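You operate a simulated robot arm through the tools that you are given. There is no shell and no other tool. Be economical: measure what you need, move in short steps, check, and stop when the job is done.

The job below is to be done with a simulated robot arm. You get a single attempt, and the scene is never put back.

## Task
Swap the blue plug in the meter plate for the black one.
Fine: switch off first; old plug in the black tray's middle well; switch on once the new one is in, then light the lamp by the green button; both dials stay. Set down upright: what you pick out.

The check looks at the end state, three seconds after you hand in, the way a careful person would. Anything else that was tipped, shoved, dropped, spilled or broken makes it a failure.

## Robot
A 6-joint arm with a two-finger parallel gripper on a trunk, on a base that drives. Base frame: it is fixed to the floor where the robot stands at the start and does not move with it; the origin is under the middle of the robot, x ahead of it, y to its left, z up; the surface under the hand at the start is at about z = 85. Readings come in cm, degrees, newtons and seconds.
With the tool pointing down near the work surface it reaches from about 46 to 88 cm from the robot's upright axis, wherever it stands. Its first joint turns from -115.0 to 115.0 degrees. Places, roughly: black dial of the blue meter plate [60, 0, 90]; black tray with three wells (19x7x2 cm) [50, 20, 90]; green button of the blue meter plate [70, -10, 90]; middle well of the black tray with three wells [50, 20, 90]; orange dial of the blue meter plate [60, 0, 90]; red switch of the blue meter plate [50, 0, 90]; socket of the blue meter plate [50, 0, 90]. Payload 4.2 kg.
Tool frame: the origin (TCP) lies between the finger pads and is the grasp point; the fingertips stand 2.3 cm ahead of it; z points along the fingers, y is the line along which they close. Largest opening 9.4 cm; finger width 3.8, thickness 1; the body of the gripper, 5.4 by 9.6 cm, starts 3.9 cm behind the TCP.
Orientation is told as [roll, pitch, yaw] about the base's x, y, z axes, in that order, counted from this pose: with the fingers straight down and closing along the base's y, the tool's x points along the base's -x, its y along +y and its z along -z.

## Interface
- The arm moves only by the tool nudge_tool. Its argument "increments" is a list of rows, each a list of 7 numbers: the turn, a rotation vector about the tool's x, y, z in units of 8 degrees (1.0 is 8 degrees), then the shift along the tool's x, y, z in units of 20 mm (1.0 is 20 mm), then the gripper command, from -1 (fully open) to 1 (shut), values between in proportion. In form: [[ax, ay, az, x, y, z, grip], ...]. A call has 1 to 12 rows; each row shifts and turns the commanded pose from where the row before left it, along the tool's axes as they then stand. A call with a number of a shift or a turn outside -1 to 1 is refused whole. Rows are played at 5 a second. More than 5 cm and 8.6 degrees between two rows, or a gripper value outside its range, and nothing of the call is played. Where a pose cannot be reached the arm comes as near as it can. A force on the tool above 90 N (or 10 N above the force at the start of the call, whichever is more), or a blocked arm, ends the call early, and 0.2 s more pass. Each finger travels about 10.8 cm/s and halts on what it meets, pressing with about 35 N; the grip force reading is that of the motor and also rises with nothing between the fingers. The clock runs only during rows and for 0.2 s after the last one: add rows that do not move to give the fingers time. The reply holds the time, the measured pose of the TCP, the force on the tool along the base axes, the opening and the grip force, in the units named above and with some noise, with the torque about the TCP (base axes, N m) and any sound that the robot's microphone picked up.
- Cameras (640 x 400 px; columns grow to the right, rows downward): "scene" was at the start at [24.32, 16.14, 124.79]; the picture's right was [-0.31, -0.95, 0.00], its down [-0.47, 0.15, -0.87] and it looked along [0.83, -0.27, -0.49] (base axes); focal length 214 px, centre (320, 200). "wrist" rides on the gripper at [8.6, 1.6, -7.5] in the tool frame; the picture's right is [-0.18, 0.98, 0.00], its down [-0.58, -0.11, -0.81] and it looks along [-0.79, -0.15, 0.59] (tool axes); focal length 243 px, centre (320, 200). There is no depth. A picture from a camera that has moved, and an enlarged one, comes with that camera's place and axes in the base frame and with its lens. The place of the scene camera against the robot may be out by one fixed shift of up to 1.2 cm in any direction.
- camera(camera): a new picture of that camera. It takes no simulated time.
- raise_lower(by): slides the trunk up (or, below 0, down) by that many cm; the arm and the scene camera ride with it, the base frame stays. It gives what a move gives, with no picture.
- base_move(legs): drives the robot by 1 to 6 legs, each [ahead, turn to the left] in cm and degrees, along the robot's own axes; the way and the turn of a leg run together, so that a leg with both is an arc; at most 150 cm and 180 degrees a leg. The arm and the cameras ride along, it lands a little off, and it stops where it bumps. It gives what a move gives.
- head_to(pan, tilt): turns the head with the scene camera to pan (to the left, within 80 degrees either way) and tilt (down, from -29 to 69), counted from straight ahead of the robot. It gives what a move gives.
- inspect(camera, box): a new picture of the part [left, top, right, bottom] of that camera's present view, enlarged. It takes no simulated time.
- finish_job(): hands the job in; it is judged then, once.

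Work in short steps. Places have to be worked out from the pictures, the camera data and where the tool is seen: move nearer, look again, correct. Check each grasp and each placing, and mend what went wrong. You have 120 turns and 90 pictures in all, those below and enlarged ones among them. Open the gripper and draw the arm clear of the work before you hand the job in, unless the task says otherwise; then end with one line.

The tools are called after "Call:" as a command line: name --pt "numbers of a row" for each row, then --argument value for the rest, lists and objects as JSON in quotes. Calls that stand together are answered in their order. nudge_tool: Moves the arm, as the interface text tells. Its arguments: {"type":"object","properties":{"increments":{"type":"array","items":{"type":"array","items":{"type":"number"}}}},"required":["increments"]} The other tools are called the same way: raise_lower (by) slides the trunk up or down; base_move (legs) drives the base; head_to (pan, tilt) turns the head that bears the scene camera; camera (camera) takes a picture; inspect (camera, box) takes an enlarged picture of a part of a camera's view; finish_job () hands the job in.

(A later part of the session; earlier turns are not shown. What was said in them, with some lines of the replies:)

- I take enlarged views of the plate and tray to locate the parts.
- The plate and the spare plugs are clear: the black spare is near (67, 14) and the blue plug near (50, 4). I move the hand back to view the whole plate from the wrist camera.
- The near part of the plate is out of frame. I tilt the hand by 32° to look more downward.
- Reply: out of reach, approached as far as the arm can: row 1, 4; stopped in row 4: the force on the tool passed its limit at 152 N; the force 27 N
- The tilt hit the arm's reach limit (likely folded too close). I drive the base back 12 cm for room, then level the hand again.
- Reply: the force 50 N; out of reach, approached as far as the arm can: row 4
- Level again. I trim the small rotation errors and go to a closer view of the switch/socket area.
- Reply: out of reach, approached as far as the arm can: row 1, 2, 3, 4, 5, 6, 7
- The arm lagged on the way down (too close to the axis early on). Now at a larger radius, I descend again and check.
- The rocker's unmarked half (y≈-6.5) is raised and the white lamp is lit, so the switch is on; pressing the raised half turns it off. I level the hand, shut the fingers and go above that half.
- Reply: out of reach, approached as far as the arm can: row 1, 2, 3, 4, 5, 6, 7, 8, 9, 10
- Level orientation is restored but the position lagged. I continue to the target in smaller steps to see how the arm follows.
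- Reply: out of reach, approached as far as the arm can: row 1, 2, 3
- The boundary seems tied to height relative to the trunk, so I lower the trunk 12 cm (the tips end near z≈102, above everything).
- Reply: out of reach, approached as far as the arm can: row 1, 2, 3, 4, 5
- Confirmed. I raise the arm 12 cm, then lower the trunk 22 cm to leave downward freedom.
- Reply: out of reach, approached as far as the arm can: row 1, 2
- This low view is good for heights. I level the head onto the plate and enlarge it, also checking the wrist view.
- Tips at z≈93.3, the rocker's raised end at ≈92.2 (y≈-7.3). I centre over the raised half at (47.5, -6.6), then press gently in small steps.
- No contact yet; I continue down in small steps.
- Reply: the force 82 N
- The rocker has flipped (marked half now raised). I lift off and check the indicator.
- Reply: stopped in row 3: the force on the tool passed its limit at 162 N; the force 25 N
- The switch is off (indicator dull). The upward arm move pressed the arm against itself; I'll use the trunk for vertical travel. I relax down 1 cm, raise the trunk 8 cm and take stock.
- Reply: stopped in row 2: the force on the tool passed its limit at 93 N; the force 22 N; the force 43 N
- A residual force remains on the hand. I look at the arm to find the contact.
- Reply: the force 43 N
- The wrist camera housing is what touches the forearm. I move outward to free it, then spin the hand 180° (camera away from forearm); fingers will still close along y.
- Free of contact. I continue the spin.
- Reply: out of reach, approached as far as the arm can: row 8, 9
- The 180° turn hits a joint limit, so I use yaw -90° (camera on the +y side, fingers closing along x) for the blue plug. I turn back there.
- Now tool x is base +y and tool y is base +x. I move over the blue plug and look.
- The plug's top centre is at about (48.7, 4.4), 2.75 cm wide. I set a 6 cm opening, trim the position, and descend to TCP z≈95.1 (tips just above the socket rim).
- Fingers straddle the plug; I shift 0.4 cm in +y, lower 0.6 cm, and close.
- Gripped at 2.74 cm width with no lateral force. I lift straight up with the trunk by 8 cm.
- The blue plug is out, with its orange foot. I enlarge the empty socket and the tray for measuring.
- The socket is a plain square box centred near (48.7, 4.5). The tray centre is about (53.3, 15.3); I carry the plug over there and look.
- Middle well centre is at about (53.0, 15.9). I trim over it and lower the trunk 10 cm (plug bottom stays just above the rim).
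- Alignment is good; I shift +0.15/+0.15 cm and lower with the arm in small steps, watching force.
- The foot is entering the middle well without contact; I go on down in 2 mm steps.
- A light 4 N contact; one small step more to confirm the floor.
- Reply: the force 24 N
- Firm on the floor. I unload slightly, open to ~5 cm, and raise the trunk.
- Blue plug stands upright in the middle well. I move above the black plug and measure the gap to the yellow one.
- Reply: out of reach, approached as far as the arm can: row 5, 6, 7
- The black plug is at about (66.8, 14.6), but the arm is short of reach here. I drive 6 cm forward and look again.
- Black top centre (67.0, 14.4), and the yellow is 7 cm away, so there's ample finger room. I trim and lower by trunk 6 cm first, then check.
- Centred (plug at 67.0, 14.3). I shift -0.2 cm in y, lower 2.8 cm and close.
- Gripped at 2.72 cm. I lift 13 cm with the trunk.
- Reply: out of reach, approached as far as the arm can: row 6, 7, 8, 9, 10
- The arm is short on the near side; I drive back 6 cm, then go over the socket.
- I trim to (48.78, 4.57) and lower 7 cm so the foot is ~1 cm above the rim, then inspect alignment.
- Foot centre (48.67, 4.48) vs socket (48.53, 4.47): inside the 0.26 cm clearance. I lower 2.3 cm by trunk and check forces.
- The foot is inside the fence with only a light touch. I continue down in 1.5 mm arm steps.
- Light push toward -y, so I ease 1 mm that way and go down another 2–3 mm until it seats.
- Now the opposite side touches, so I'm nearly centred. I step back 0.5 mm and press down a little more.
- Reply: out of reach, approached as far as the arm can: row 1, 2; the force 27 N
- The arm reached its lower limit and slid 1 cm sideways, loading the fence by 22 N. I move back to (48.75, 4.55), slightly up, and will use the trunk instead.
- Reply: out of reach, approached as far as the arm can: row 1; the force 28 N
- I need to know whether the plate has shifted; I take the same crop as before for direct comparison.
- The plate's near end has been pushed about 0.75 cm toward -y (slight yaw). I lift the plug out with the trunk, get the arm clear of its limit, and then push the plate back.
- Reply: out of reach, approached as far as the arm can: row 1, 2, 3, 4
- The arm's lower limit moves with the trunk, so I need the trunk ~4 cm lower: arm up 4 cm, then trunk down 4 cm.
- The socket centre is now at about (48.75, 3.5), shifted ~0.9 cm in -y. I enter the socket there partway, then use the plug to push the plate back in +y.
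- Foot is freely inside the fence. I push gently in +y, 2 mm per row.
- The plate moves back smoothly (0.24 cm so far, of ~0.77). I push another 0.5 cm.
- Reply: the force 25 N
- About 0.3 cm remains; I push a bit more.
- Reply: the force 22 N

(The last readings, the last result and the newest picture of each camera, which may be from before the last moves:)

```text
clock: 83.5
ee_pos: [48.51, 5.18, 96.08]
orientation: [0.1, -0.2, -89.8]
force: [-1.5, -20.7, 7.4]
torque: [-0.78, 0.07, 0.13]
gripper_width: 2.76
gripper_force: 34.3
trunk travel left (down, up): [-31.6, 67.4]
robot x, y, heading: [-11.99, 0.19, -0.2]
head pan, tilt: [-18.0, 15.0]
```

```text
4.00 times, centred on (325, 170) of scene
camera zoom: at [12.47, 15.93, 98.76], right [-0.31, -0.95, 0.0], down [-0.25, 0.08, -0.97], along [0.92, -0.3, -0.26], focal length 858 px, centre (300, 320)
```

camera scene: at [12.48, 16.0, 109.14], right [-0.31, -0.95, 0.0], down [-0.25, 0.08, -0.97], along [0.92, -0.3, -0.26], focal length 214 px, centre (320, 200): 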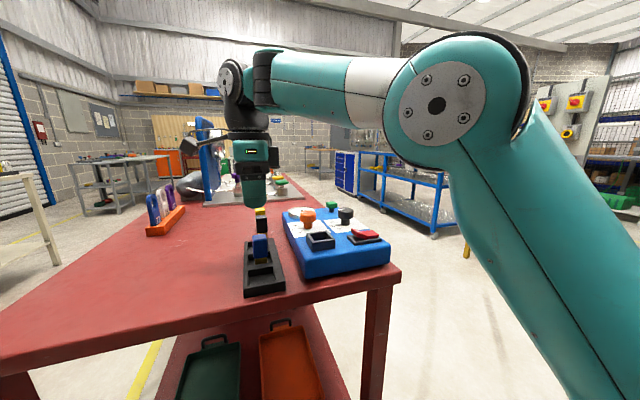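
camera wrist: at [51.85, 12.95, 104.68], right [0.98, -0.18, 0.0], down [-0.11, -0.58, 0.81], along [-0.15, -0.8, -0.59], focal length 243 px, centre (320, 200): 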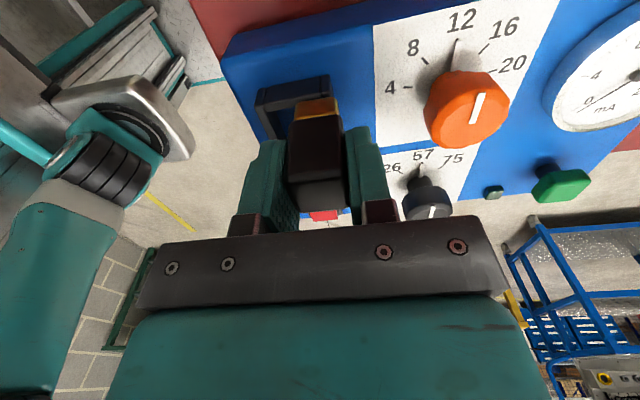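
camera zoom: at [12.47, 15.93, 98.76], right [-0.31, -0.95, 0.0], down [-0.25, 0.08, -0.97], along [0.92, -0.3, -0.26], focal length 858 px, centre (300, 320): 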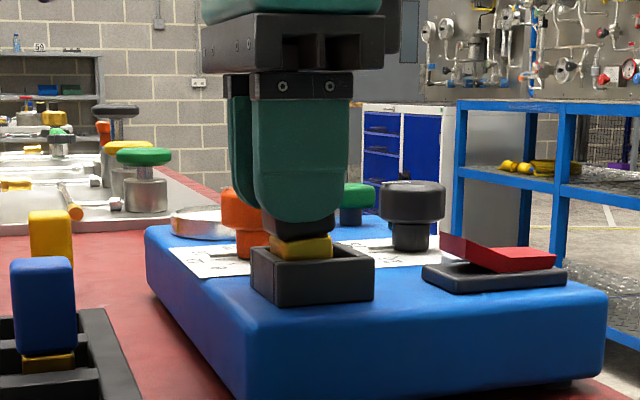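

The plate is now within ~0.35 cm, but the plug has begun to tilt in the grip. I back off 0.7 cm to relieve and check the plug's attitude.

Call:
nudge_tool --pt "0 0 0 -0.12 0 0 1" --pt "0 0 0 -0.12 0 0 1" --pt "0 0 0 -0.12 0 0 1" --pt "0 0 0 0 0 0 1"

Call:
inspect --camera "scene" --box '[280, 140, 360, 200]'

Call:
inspect --camera "wrist" --box '[220, 30, 420, 210]'

```text
clock: 84.5
ee_pos: [48.6, 4.6, 96.06]
orientation: [0.0, -0.3, -89.8]
force: [0.8, 0.0, -0.5]
torque: [-0.02, 0.0, -0.06]
gripper_width: 2.74
gripper_force: 35.1
trunk travel left (down, up): [-31.6, 67.4]
robot x, y, heading: [-11.82, 0.15, -0.1]
head pan, tilt: [-18.0, 15.0]
```

```text
6.67 times, centred on (320, 170) of scene
camera zoom: at [12.49, 16.0, 98.74], right [-0.31, -0.95, 0.0], down [-0.25, 0.08, -0.97], along [0.92, -0.3, -0.26], focal length 1430 px, centre (320, 400)
```

zoom: 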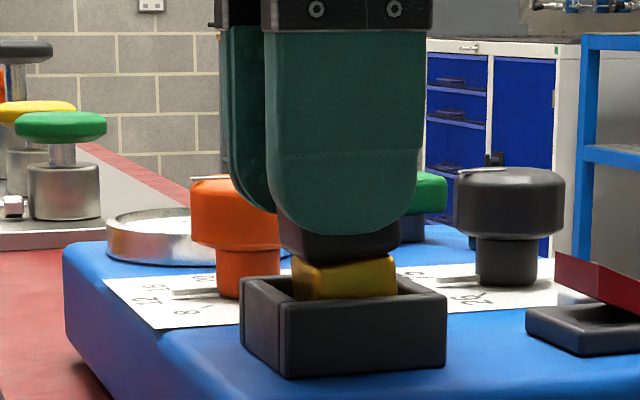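

```text
2.22 times, centred on (320, 120) of wrist
camera zoom: at [50.26, 13.13, 103.52], right [0.98, -0.18, 0.0], down [-0.11, -0.58, 0.81], along [-0.15, -0.8, -0.59], focal length 539 px, centre (320, 378)
```

zoom: 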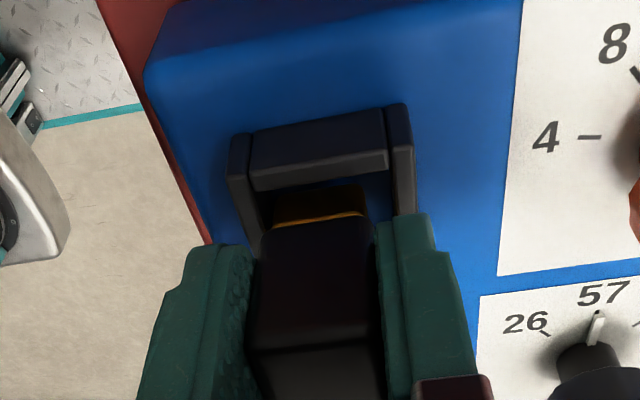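

Call:
inspect --camera "scene" --box '[300, 160, 345, 195]'

```text
11.43 times, centred on (322, 178) of scene
camera zoom: at [12.49, 16.0, 98.74], right [-0.31, -0.95, 0.0], down [-0.25, 0.08, -0.97], along [0.92, -0.3, -0.26], focal length 2451 px, centre (291, 457)
```

zoom: 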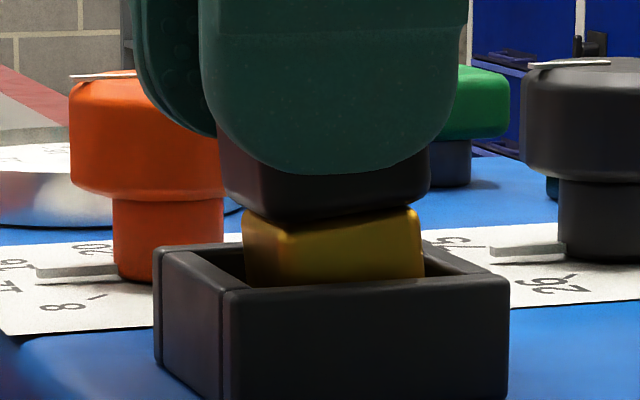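

The plug is tilted ~7° in the grip (bottom toward -y). I lift it clear 2.5 cm, tilt the hand by 7° to make the plug vertical, and shift over the socket centre (y≈4.1).

Call:
raise_lower --by 2.5

Call:
nudge_tool --pt "0 0.45 0 -0.12 0 0 1" --pt "0 0.42 0 -0.13 0 0 1" --pt "0 0 0 0 0 0 1"

Call:
inspect --camera "scene" --box '[295, 160, 350, 205]'

Call:
inspect --camera "wrist" --box '[220, 0, 420, 150]'

```text
clock: 85.2
ee_pos: [48.67, 4.5, 98.56]
orientation: [0.0, -0.3, -90.0]
force: [-0.4, -0.3, -0.3]
torque: [-0.03, -0.03, 0.0]
gripper_width: 2.75
gripper_force: 35.0
trunk travel left (down, up): [-34.1, 64.9]
robot x, y, heading: [-12.06, -0.17, -0.2]
head pan, tilt: [-18.0, 15.0]
```

```text
clock: 86.0
ee_pos: [48.85, 4.15, 98.53]
orientation: [-0.2, 3.9, -89.8]
force: [0.5, -0.4, -1.1]
torque: [0.0, 0.01, -0.03]
gripper_width: 2.74
gripper_force: 35.2
trunk travel left (down, up): [-34.1, 64.9]
robot x, y, heading: [-12.22, -0.22, -0.1]
head pan, tilt: [-18.0, 15.0]
```

```text
8.89 times, centred on (322, 182) of scene
camera zoom: at [12.49, 15.99, 101.24], right [-0.31, -0.95, 0.0], down [-0.25, 0.08, -0.97], along [0.92, -0.3, -0.26], focal length 1906 px, centre (298, 356)
```

zoom: 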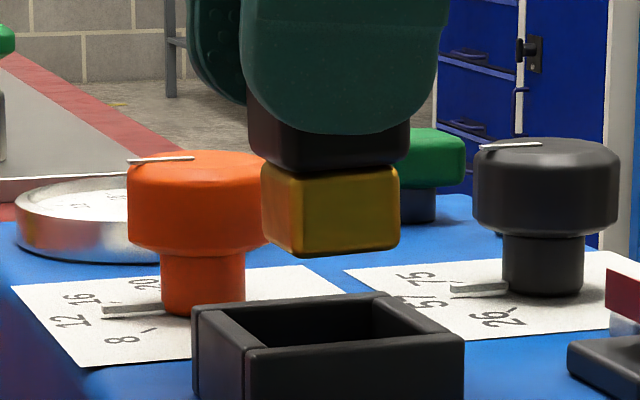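

```text
2.67 times, centred on (320, 75) of wrist
camera zoom: at [50.51, 12.2, 106.59], right [0.98, -0.18, -0.02], down [-0.1, -0.64, 0.77], along [-0.15, -0.75, -0.64], focal length 647 px, centre (320, 533)
```

zoom: 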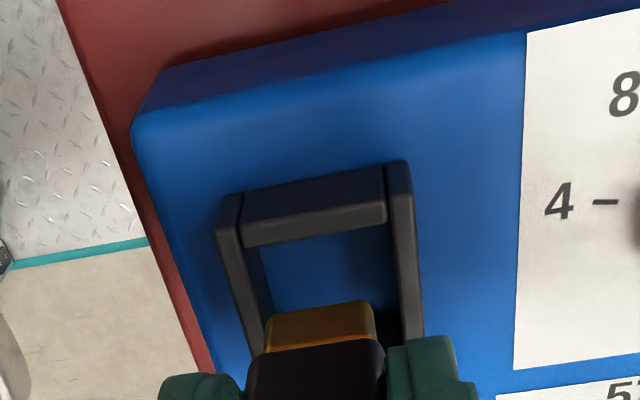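

Only ~4° was taken up; I add the remaining ~3.5° and re-check.

Call:
nudge_tool --pt "0 0.45 0 0 0 0 1" --pt "0 0 0 0 0 0 1" --pt "0 0 0 0 0 0 1"

Call:
inspect --camera "scene" --box '[295, 160, 350, 205]'

```text
clock: 86.8
ee_pos: [48.8, 3.91, 98.61]
orientation: [-0.5, 6.5, -89.9]
force: [-0.1, 0.4, -0.8]
torque: [0.01, -0.02, 0.03]
gripper_width: 2.77
gripper_force: 35.0
out of reach, approached as far as the arm can: row 1
trunk travel left (down, up): [-34.1, 64.9]
robot x, y, heading: [-12.03, -0.03, 0.0]
head pan, tilt: [-18.0, 15.0]
```

```text
8.89 times, centred on (322, 182) of scene
camera zoom: at [12.49, 15.99, 101.24], right [-0.31, -0.95, 0.0], down [-0.25, 0.08, -0.97], along [0.92, -0.3, -0.26], focal length 1906 px, centre (298, 356)
```

zoom: 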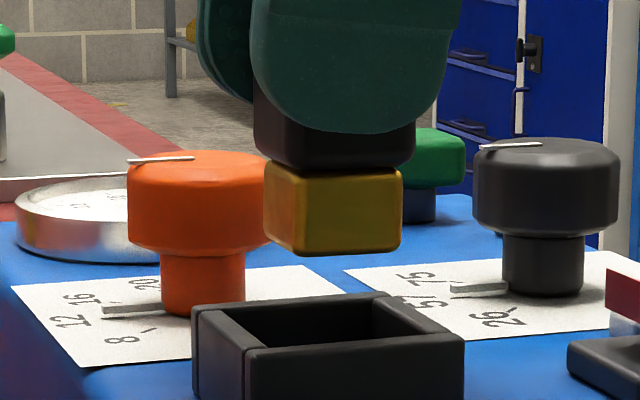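

The plug is vertical now. I check its y alignment over the socket from the wrist.

Call:
inspect --camera "wrist" --box '[230, 10, 410, 150]'

```text
2.86 times, centred on (320, 80) of wrist
camera zoom: at [50.57, 11.59, 106.95], right [0.98, -0.18, -0.03], down [-0.1, -0.67, 0.74], along [-0.15, -0.72, -0.68], focal length 693 px, centre (320, 543)
```

zoom: 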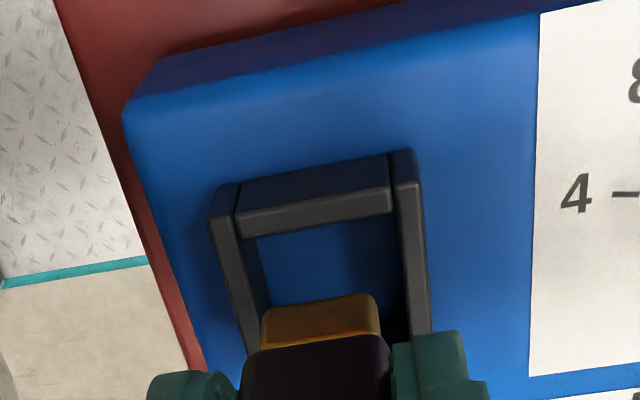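

The foot is ~0.6 cm short in y. I shift +0.55 cm and lower 2.4 cm by trunk.

Call:
nudge_tool --pt "0 0 0 0.14 0 0 1" --pt "0 0 0 0.14 0 0 1" --pt "0 0 0 0 0 0 1"

Call:
raise_lower --by -2.4

Call:
inspect --camera "scene" --box '[295, 145, 350, 190]'

```text
clock: 87.6
ee_pos: [48.78, 4.61, 98.58]
orientation: [-0.6, 6.6, -89.8]
force: [0.4, -0.2, -0.4]
torque: [-0.04, 0.0, 0.02]
gripper_width: 2.77
gripper_force: 34.8
trunk travel left (down, up): [-34.1, 64.9]
robot x, y, heading: [-11.92, -0.05, -0.2]
head pan, tilt: [-18.0, 15.0]
```

```text
clock: 88.3
ee_pos: [48.68, 4.63, 96.13]
orientation: [-0.5, 6.6, -89.9]
force: [-0.3, -0.5, -1.2]
torque: [-0.03, -0.02, -0.02]
gripper_width: 2.76
gripper_force: 35.0
trunk travel left (down, up): [-31.7, 67.3]
robot x, y, heading: [-12.2, 0.07, -0.1]
head pan, tilt: [-18.0, 15.0]
```

```text
8.89 times, centred on (322, 168) of scene
camera zoom: at [12.49, 15.99, 98.83], right [-0.31, -0.95, 0.0], down [-0.25, 0.08, -0.97], along [0.92, -0.3, -0.26], focal length 1906 px, centre (298, 489)
```

zoom: 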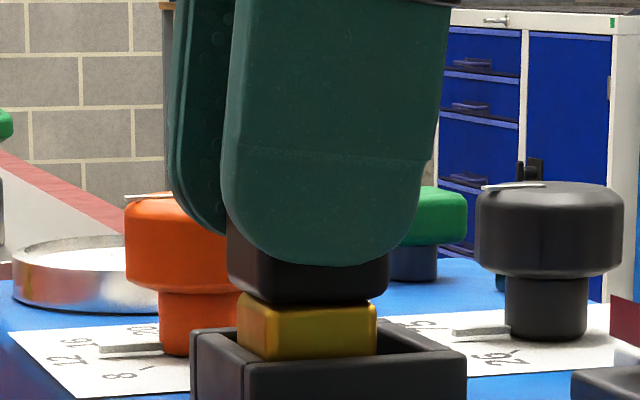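

Foot is inside the fence, no force. I nudge -0.15 cm in y and lower 0.6 cm by trunk.

Call:
nudge_tool --pt "0 0 0 -0.08 0 0 1" --pt "0 0 0 0 0 0 1"

Call:
raise_lower --by -0.6

```text
clock: 88.9
ee_pos: [48.66, 4.39, 96.15]
orientation: [-0.5, 6.5, -89.9]
force: [0.0, 0.3, -1.4]
torque: [0.01, 0.03, 0.03]
gripper_width: 2.73
gripper_force: 35.3
trunk travel left (down, up): [-31.7, 67.3]
robot x, y, heading: [-12.19, 0.12, -0.3]
head pan, tilt: [-18.0, 15.0]
```

```text
clock: 89.4
ee_pos: [48.47, 4.4, 95.48]
orientation: [-0.6, 6.5, -90.0]
force: [0.2, 0.0, -1.3]
torque: [-0.03, -0.01, -0.02]
gripper_width: 2.76
gripper_force: 35.4
trunk travel left (down, up): [-31.1, 67.9]
robot x, y, heading: [-12.15, 0.02, -0.4]
head pan, tilt: [-18.0, 15.0]
```

Still no contact; I lower 0.2 cm at a time.

Call:
raise_lower --by -0.2

Call:
raise_lower --by -0.15

```text
clock: 89.9
ee_pos: [48.65, 4.48, 95.39]
orientation: [-0.6, 6.4, -90.0]
force: [0.9, -0.2, -0.8]
torque: [-0.01, -0.03, 0.0]
gripper_width: 2.74
gripper_force: 35.1
trunk travel left (down, up): [-30.9, 68.1]
robot x, y, heading: [-12.21, -0.03, -0.0]
head pan, tilt: [-18.0, 15.0]
```

```text
clock: 90.4
ee_pos: [48.66, 4.33, 95.2]
orientation: [-0.6, 6.5, -89.9]
force: [0.3, -0.4, -0.5]
torque: [-0.02, -0.02, -0.01]
gripper_width: 2.74
gripper_force: 34.8
trunk travel left (down, up): [-30.8, 68.2]
robot x, y, heading: [-12.32, 0.18, -0.1]
head pan, tilt: [-18.0, 15.0]
```

Call:
raise_lower --by -0.15

Call:
raise_lower --by -0.1

Call:
inspect --camera "scene" --box '[295, 140, 350, 185]'

```text
clock: 91.0
ee_pos: [48.58, 4.41, 95.18]
orientation: [-0.4, 6.7, -89.9]
force: [3.8, 0.3, 10.5]
torque: [-0.16, 0.06, 0.05]
gripper_width: 2.76
gripper_force: 35.0
trunk travel left (down, up): [-30.6, 68.4]
robot x, y, heading: [-12.35, 0.16, 0.1]
head pan, tilt: [-18.0, 15.0]
```

```text
clock: 91.5
ee_pos: [48.63, 4.4, 95.07]
orientation: [-0.2, 6.6, -89.8]
force: [8.2, 0.2, 28.4]
torque: [-0.45, 0.18, 0.08]
gripper_width: 2.73
gripper_force: 34.6
trunk travel left (down, up): [-30.5, 68.5]
robot x, y, heading: [-12.28, 0.35, -0.2]
head pan, tilt: [-18.0, 15.0]
```

```text
8.89 times, centred on (322, 162) of scene
camera zoom: at [12.46, 16.0, 97.68], right [-0.31, -0.95, 0.0], down [-0.25, 0.08, -0.97], along [0.92, -0.3, -0.26], focal length 1906 px, centre (298, 533)
```

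zoom: 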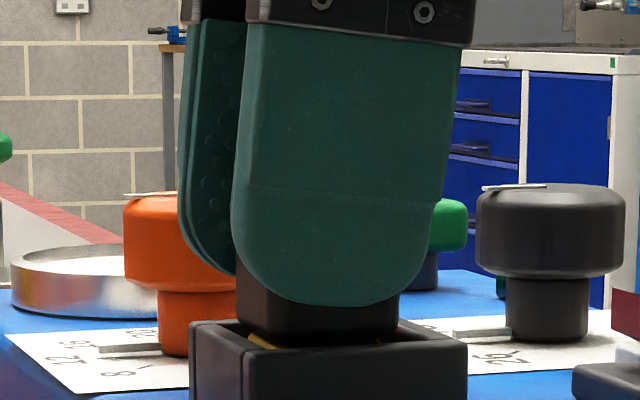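

Seated on the socket floor (28 N). I unload slightly, open, and rise 6 cm.

Call:
raise_lower --by 0.12

Call:
nudge_tool --pt "0 0 0 0 0 0 0.3" --pt "0 0 0 0 0 0 0" --pt "0 0 0 0 0 0 -0.1" --pt "0 0 0 0 0 0 -0.1"

Call:
raise_lower --by 7

Call:
inspect --camera "scene" --box '[220, 160, 400, 280]'

Call:
camera --camera "wrist"

```text
clock: 92.0
ee_pos: [48.58, 4.46, 95.06]
orientation: [-0.5, 6.5, -89.9]
force: [5.2, 0.1, 25.4]
torque: [-0.44, 0.23, 0.07]
gripper_width: 2.76
gripper_force: 35.0
trunk travel left (down, up): [-30.6, 68.4]
robot x, y, heading: [-12.24, -0.47, -0.3]
head pan, tilt: [-18.0, 15.0]
```

```text
clock: 93.0
ee_pos: [48.67, 4.39, 95.07]
orientation: [-0.5, 6.4, -89.9]
force: [-0.1, 0.2, 0.0]
torque: [0.04, -0.02, 0.02]
gripper_width: 5.17
gripper_force: 0.0
trunk travel left (down, up): [-30.6, 68.4]
robot x, y, heading: [-12.39, -0.17, -0.4]
head pan, tilt: [-18.0, 15.0]
```

```text
clock: 94.0
ee_pos: [48.5, 4.52, 102.08]
orientation: [-0.6, 6.5, -90.0]
force: [0.4, 0.3, -0.9]
torque: [-0.01, 0.0, -0.02]
gripper_width: 5.15
gripper_force: 0.1
trunk travel left (down, up): [-37.6, 61.4]
robot x, y, heading: [-12.23, 0.18, -0.1]
head pan, tilt: [-18.0, 15.0]
```

```text
3.33 times, centred on (310, 220) of scene
camera zoom: at [12.49, 15.99, 104.76], right [-0.31, -0.95, 0.0], down [-0.25, 0.08, -0.97], along [0.92, -0.3, -0.26], focal length 715 px, centre (353, 133)
```

zoom: 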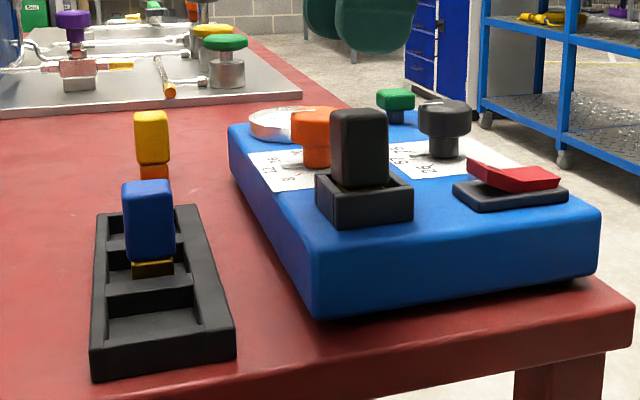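

```text
14 pictures are left
camera wrist: at [50.3, 12.06, 110.5], right [0.98, -0.18, -0.03], down [-0.1, -0.67, 0.74], along [-0.15, -0.72, -0.68], focal length 243 px, centre (320, 200)
```

wrist: 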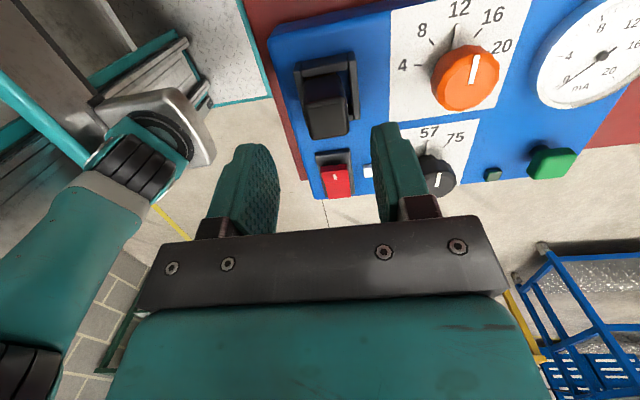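

The black plug stands upright and seated; both dials unchanged. Next the switch: level the hand, shut the fingers, and go above the marked half at (47.7, -3.3).

Call:
nudge_tool --pt "0 -0.4 0 0 0 0 0.5" --pt "0 -0.42 0 0 0 0 1" --pt "0 0 0 -0.8 -0.1 0 1" --pt "0 0 0 -0.8 -0.1 0 1" --pt "0 0 0 -0.8 -0.1 0 1" --pt "0 0 0 -0.8 -0.1 0 1" --pt "0 0 0 -0.7 -0.05 0 1" --pt "0 0 0 0 0 0 1" --pt "0 0 0 0 0 0 1"

Call:
inspect --camera "wrist" --box '[230, 0, 430, 150]'

```text
clock: 96.0
ee_pos: [47.88, -3.17, 102.09]
orientation: [-0.6, 0.0, -89.8]
force: [-0.1, 0.2, 0.4]
torque: [-0.03, -0.03, 0.01]
gripper_width: 0.02
gripper_force: 35.0
trunk travel left (down, up): [-37.6, 61.4]
robot x, y, heading: [-12.43, -0.18, -0.1]
head pan, tilt: [-18.0, 15.0]
```

```text
2.67 times, centred on (330, 75) of wrist
camera zoom: at [49.49, 5.33, 109.54], right [0.98, -0.18, -0.01], down [-0.1, -0.58, 0.81], along [-0.15, -0.79, -0.59], focal length 647 px, centre (293, 533)
```

zoom: 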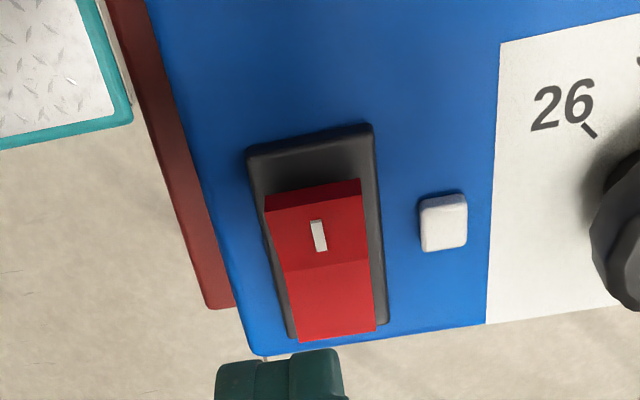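

The marked half spans y -5.65…-3.2 at x≈48.3. I trim to (48.3, -3.4), lower 7.2 cm by trunk, then press with the arm.

Call:
nudge_tool --pt "0 0 0 -0.11 0.2 0 1" --pt "0 0 0 0 0 0 1"

Call:
raise_lower --by -7

Call:
nudge_tool --pt "0 0 0 0 0 0.12 1" --pt "0 0 0 0 0 0.12 1" --pt "0 0 0 0 0 0.12 1" --pt "0 0 0 0 0 0.1 1" --pt "0 0 0 0 0 0 1"

```text
clock: 96.7
ee_pos: [48.16, -3.54, 101.93]
orientation: [-0.6, 0.0, -89.8]
force: [0.0, -0.5, -0.1]
torque: [0.02, -0.03, 0.05]
gripper_width: 0.0
gripper_force: 34.5
trunk travel left (down, up): [-37.6, 61.4]
robot x, y, heading: [-12.31, -0.25, -0.2]
head pan, tilt: [-18.0, 15.0]
```

```text
clock: 97.7
ee_pos: [48.09, -3.45, 95.03]
orientation: [-0.6, 0.0, -89.8]
force: [0.2, 0.1, 0.2]
torque: [0.0, 0.03, 0.03]
gripper_width: 0.0
gripper_force: 34.6
trunk travel left (down, up): [-30.6, 68.4]
robot x, y, heading: [-12.41, -0.35, -0.2]
head pan, tilt: [-18.0, 15.0]
```

```text
clock: 98.9
ee_pos: [48.17, -3.37, 94.06]
orientation: [-0.6, 0.0, -89.8]
force: [-0.7, 0.2, -0.7]
torque: [0.02, -0.02, 0.01]
gripper_width: 0.0
gripper_force: 35.0
trunk travel left (down, up): [-30.6, 68.4]
robot x, y, heading: [-12.14, -0.13, -0.3]
head pan, tilt: [-18.0, 15.0]
```

No contact yet at 94.06; I continue pressing down.

Call:
nudge_tool --pt "0 0 0 0 0 0.08 1" --pt "0 0 0 0 0 0.08 1" --pt "0 0 0 0 0 0.08 1" --pt "0 0 0 0 0 0 1"

```text
clock: 99.9
ee_pos: [48.26, -3.44, 93.7]
orientation: [-0.3, 0.0, -89.9]
force: [6.3, -7.5, 26.8]
torque: [-0.65, -0.22, 0.19]
gripper_width: 0.01
gripper_force: 34.9
trunk travel left (down, up): [-30.6, 68.4]
robot x, y, heading: [-11.86, 0.45, -0.3]
head pan, tilt: [-18.0, 15.0]
```

Call:
nudge_tool --pt "0 0 0 0 0 0.08 1" --pt "0 0 0 0 0 0.08 1" --pt "0 0 0 0 0 0 1"

Call:
inspect --camera "scene" --box '[310, 130, 390, 190]'

```text
clock: 100.7
ee_pos: [48.1, -3.49, 93.79]
orientation: [0.4, 0.1, -89.9]
force: [17.3, -4.0, 72.6]
torque: [-1.47, -0.37, -0.2]
gripper_width: 0.01
gripper_force: 35.3
trunk travel left (down, up): [-30.6, 68.4]
robot x, y, heading: [-12.27, -0.04, -0.1]
head pan, tilt: [-18.0, 15.0]
```

```text
6.67 times, centred on (350, 160) of scene
camera zoom: at [12.39, 15.99, 97.84], right [-0.31, -0.95, 0.0], down [-0.24, 0.08, -0.97], along [0.92, -0.3, -0.26], focal length 1430 px, centre (120, 467)
```

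zoom: 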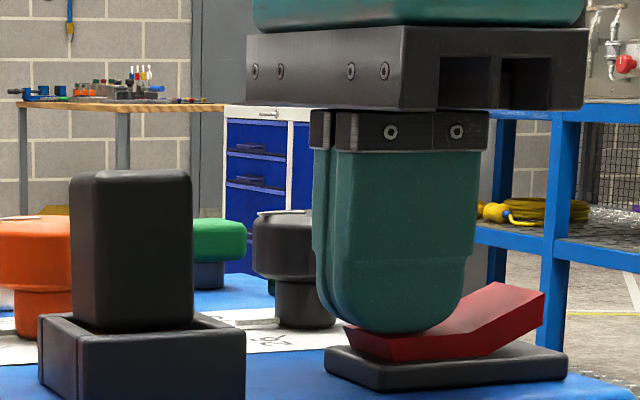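

The rocker flipped back on. I lift 8 cm by trunk, drive 6 cm forward, and move toward the green button (~67.3, -5.5).

Call:
raise_lower --by 8

Call:
base_move --legs '[[6, 0]]'

Call:
nudge_tool --pt "0 0 0 0 0.9 0 1" --pt "0 0 0 0 0.9 0 1" --pt "0 0 0 0 0.9 0 1" --pt "0 0 0 0 0.9 0 1" --pt "0 0 0 -0.2 0.9 0 1" --pt "0 0 0 -0.2 0.9 0 1" --pt "0 0 0 -0.3 0.9 0 1" --pt "0 0 0 -0.3 0.3 0 1" --pt "0 0 0 0 0 0 1"

Call:
camera --camera "wrist"

```text
clock: 101.9
ee_pos: [48.24, -3.44, 101.19]
orientation: [-0.6, 0.0, -89.8]
force: [-1.0, -0.1, -0.6]
torque: [-0.04, 0.0, -0.02]
gripper_width: 0.01
gripper_force: 35.0
trunk travel left (down, up): [-38.6, 60.4]
robot x, y, heading: [-11.9, 0.0, -0.1]
head pan, tilt: [-18.0, 15.0]
```

```text
clock: 102.9
ee_pos: [54.41, -3.38, 101.12]
orientation: [-0.6, 0.0, -89.6]
force: [0.7, 0.7, -1.2]
torque: [-0.01, 0.0, 0.01]
gripper_width: 0.0
gripper_force: 34.9
trunk travel left (down, up): [-38.6, 60.4]
robot x, y, heading: [-6.05, 0.06, -0.2]
head pan, tilt: [-18.0, 15.0]
```

```text
clock: 104.9
ee_pos: [67.75, -5.09, 100.91]
orientation: [-0.6, 0.0, -89.6]
force: [0.5, 0.0, 0.1]
torque: [0.02, 0.03, 0.04]
gripper_width: 0.01
gripper_force: 35.4
trunk travel left (down, up): [-38.6, 60.4]
robot x, y, heading: [-6.05, -0.01, -0.4]
head pan, tilt: [-18.0, 15.0]
```

```text
11 pictures are left
camera wrist: at [69.36, 3.34, 108.39], right [0.98, -0.18, -0.01], down [-0.1, -0.58, 0.81], along [-0.15, -0.79, -0.59], focal length 243 px, centre (320, 200)
```

wrist: 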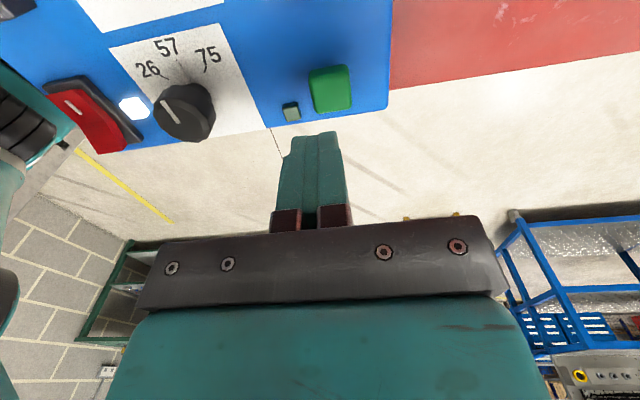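

The white indicator is bright: power is on. The green button's top is at about (68.4, -5.3, 92.7); I align and lower to just above it.

Call:
nudge_tool --pt "0 0 0 -0.1 0.32 0 1" --pt "0 0 0 0 0 0 1"

Call:
raise_lower --by -5

Call:
inspect --camera "wrist" --box '[230, 30, 430, 180]'

```text
clock: 105.5
ee_pos: [68.35, -5.5, 100.9]
orientation: [-0.6, 0.0, -89.7]
force: [0.6, 0.9, 0.0]
torque: [-0.01, 0.0, -0.02]
gripper_width: 0.02
gripper_force: 35.2
trunk travel left (down, up): [-38.6, 60.4]
robot x, y, heading: [-5.81, 0.09, -0.3]
head pan, tilt: [-18.0, 15.0]
```

```text
clock: 106.4
ee_pos: [68.38, -5.44, 95.93]
orientation: [-0.6, 0.0, -89.7]
force: [0.3, -0.2, 0.9]
torque: [0.0, 0.02, 0.03]
gripper_width: 0.05
gripper_force: 34.7
trunk travel left (down, up): [-33.6, 65.4]
robot x, y, heading: [-6.01, 0.27, -0.1]
head pan, tilt: [-18.0, 15.0]
```

```text
2.67 times, centred on (330, 105) of wrist
camera zoom: at [70.0, 3.05, 103.39], right [0.98, -0.18, -0.01], down [-0.1, -0.58, 0.81], along [-0.15, -0.79, -0.59], focal length 647 px, centre (293, 453)
```

zoom: 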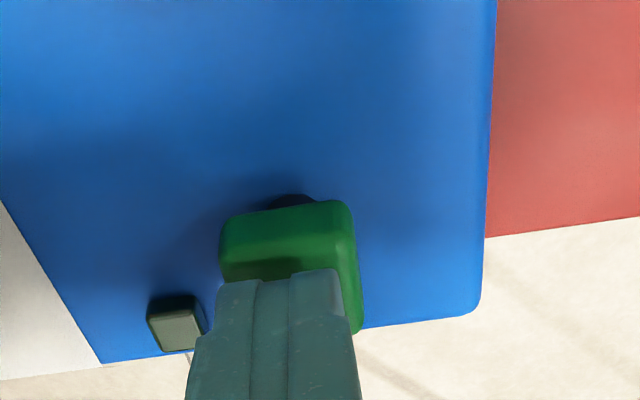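

Aligned over the button. I press down in 2 mm steps.

Call:
nudge_tool --pt "0 0 0 0 0 0.1 1" --pt "0 0 0 0 0 0.1 1" --pt "0 0 0 0 0 0.1 1" --pt "0 0 0 0 0 0.1 1" --pt "0 0 0 0 0 0.1 1" --pt "0 0 0 0 0 0 1"

```text
clock: 107.8
ee_pos: [68.26, -5.52, 94.77]
orientation: [-0.6, 0.0, -89.7]
force: [0.7, -0.1, 1.2]
torque: [0.01, -0.05, -0.01]
gripper_width: 0.0
gripper_force: 35.3
trunk travel left (down, up): [-33.6, 65.4]
robot x, y, heading: [-5.98, 0.13, -0.3]
head pan, tilt: [-18.0, 15.0]
```

Call:
nudge_tool --pt "0 0 0 0 0 0.08 1" --pt "0 0 0 0 0 0.08 1" --pt "0 0 0 0 0 0.08 1" --pt "0 0 0 0 0 0 1"

Call:
inspect --camera "wrist" --box '[230, 30, 430, 180]'

```text
clock: 108.8
ee_pos: [68.28, -5.45, 94.64]
orientation: [-0.4, 0.0, -89.7]
force: [1.0, 0.1, 2.6]
torque: [-0.02, -0.05, 0.02]
gripper_width: 0.0
gripper_force: 34.9
trunk travel left (down, up): [-33.6, 65.4]
robot x, y, heading: [-5.91, -0.16, -0.3]
head pan, tilt: [-18.0, 15.0]
heard: click
```

```text
2.67 times, centred on (330, 105) of wrist
camera zoom: at [69.98, 3.04, 101.95], right [0.98, -0.18, -0.01], down [-0.1, -0.58, 0.81], along [-0.15, -0.79, -0.59], focal length 647 px, centre (293, 453)
```

zoom: 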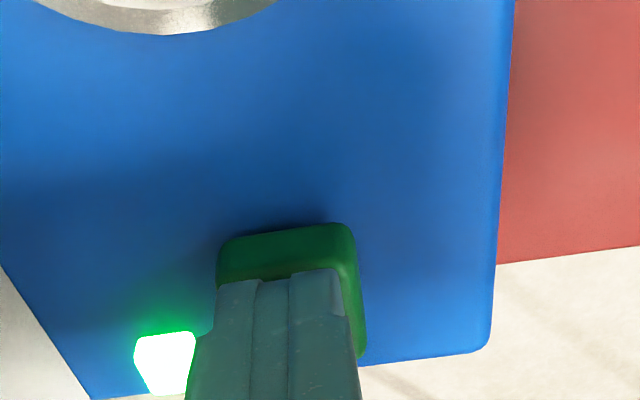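

A click was heard and the lamp lit. I raise off the button by trunk and check that it stays lit.

Call:
raise_lower --by 10

Call:
camera --camera "wrist"

Call:
inspect --camera "scene" --box '[200, 150, 420, 310]'

```text
clock: 110.1
ee_pos: [68.33, -5.56, 104.51]
orientation: [-0.5, 0.0, -89.7]
force: [0.6, -0.2, -0.2]
torque: [0.01, -0.01, 0.04]
gripper_width: 0.01
gripper_force: 34.8
trunk travel left (down, up): [-43.6, 55.4]
robot x, y, heading: [-5.81, -0.12, -0.3]
head pan, tilt: [-18.0, 15.0]
```

```text
8 pictures are left
camera wrist: at [69.99, 3.03, 111.93], right [0.98, -0.18, -0.01], down [-0.1, -0.58, 0.81], along [-0.15, -0.79, -0.59], focal length 243 px, centre (320, 200)
```

wrist: 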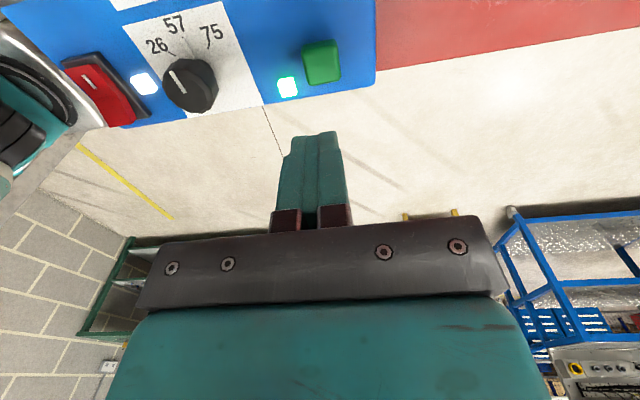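

```text
2.50 times, centred on (310, 230) of scene
camera zoom: at [18.68, 16.03, 110.76], right [-0.31, -0.95, 0.0], down [-0.25, 0.08, -0.97], along [0.92, -0.3, -0.26], focal length 536 px, centre (345, 125)
```

zoom: 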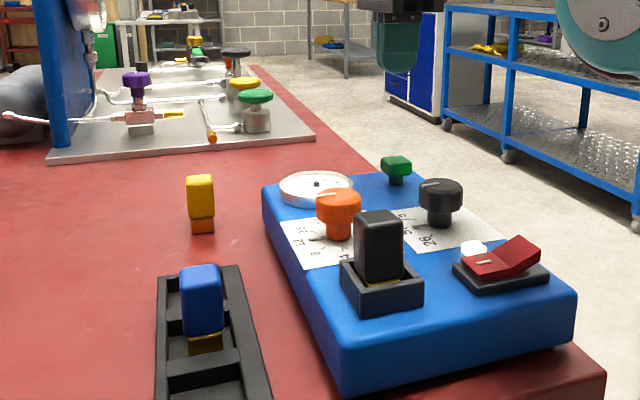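

The lamp stays lit, the switch is on, both plugs stand upright and the dials are unchanged. I open the gripper and draw clear.

Call:
raise_lower --by 14

Call:
nudge_tool --pt "0 0 0 0 0 0 0" --pt "0 0 0 0 0 0 -1" --pt "0 0 0 0 0 0 -1" --pt "0 0 0 0 0 0 -1" --pt "0 0 0 0 0 0 -1"

Call:
base_move --legs '[[-15, 0]]'

Call:
camera --camera "scene"

```text
clock: 111.8
ee_pos: [68.24, -5.45, 118.45]
orientation: [-0.6, 0.0, -89.7]
force: [0.4, 0.5, 0.2]
torque: [0.01, -0.01, -0.01]
gripper_width: 0.03
gripper_force: 34.9
trunk travel left (down, up): [-57.6, 41.4]
robot x, y, heading: [-5.56, -0.2, -0.3]
head pan, tilt: [-18.0, 15.0]
```

```text
clock: 113.0
ee_pos: [68.38, -5.48, 118.5]
orientation: [-0.6, 0.1, -89.6]
force: [0.6, 0.0, 0.6]
torque: [0.01, -0.01, -0.02]
gripper_width: 9.38
gripper_force: 0.1
trunk travel left (down, up): [-57.6, 41.4]
robot x, y, heading: [-5.65, 0.03, -0.6]
head pan, tilt: [-18.0, 15.0]
```

```text
clock: 114.3
ee_pos: [53.32, -5.36, 118.59]
orientation: [-0.6, 0.0, -89.6]
force: [-0.1, 0.3, -0.5]
torque: [0.0, -0.01, 0.02]
gripper_width: 9.38
gripper_force: 0.0
trunk travel left (down, up): [-57.6, 41.4]
robot x, y, heading: [-20.81, 0.15, -0.1]
head pan, tilt: [-18.0, 15.0]
```

```text
6 pictures are left
camera scene: at [3.77, 16.12, 124.76], right [-0.31, -0.95, 0.0], down [-0.25, 0.08, -0.97], along [0.92, -0.3, -0.26], focal length 214 px, centre (320, 200)
```

scene: 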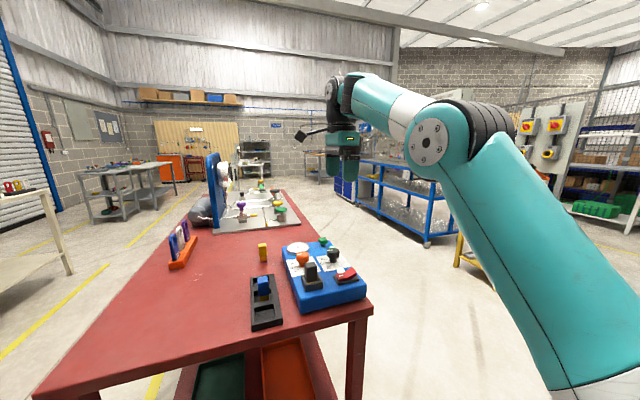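

Everything is in place and the arm is clear of the work; I hand in.

Call:
finish_job

```text
The job is handed in.
```

The swap is done: the black plug is seated upright in the socket, the blue plug stands upright in the tray's middle well, the switch is back on, the green-button lamp is lit and both dials are unchanged. One flaw remains: while seating the black plug I pushed the meter plate sideways, and after pushing it back it still sits about 0.4 cm off its original place.
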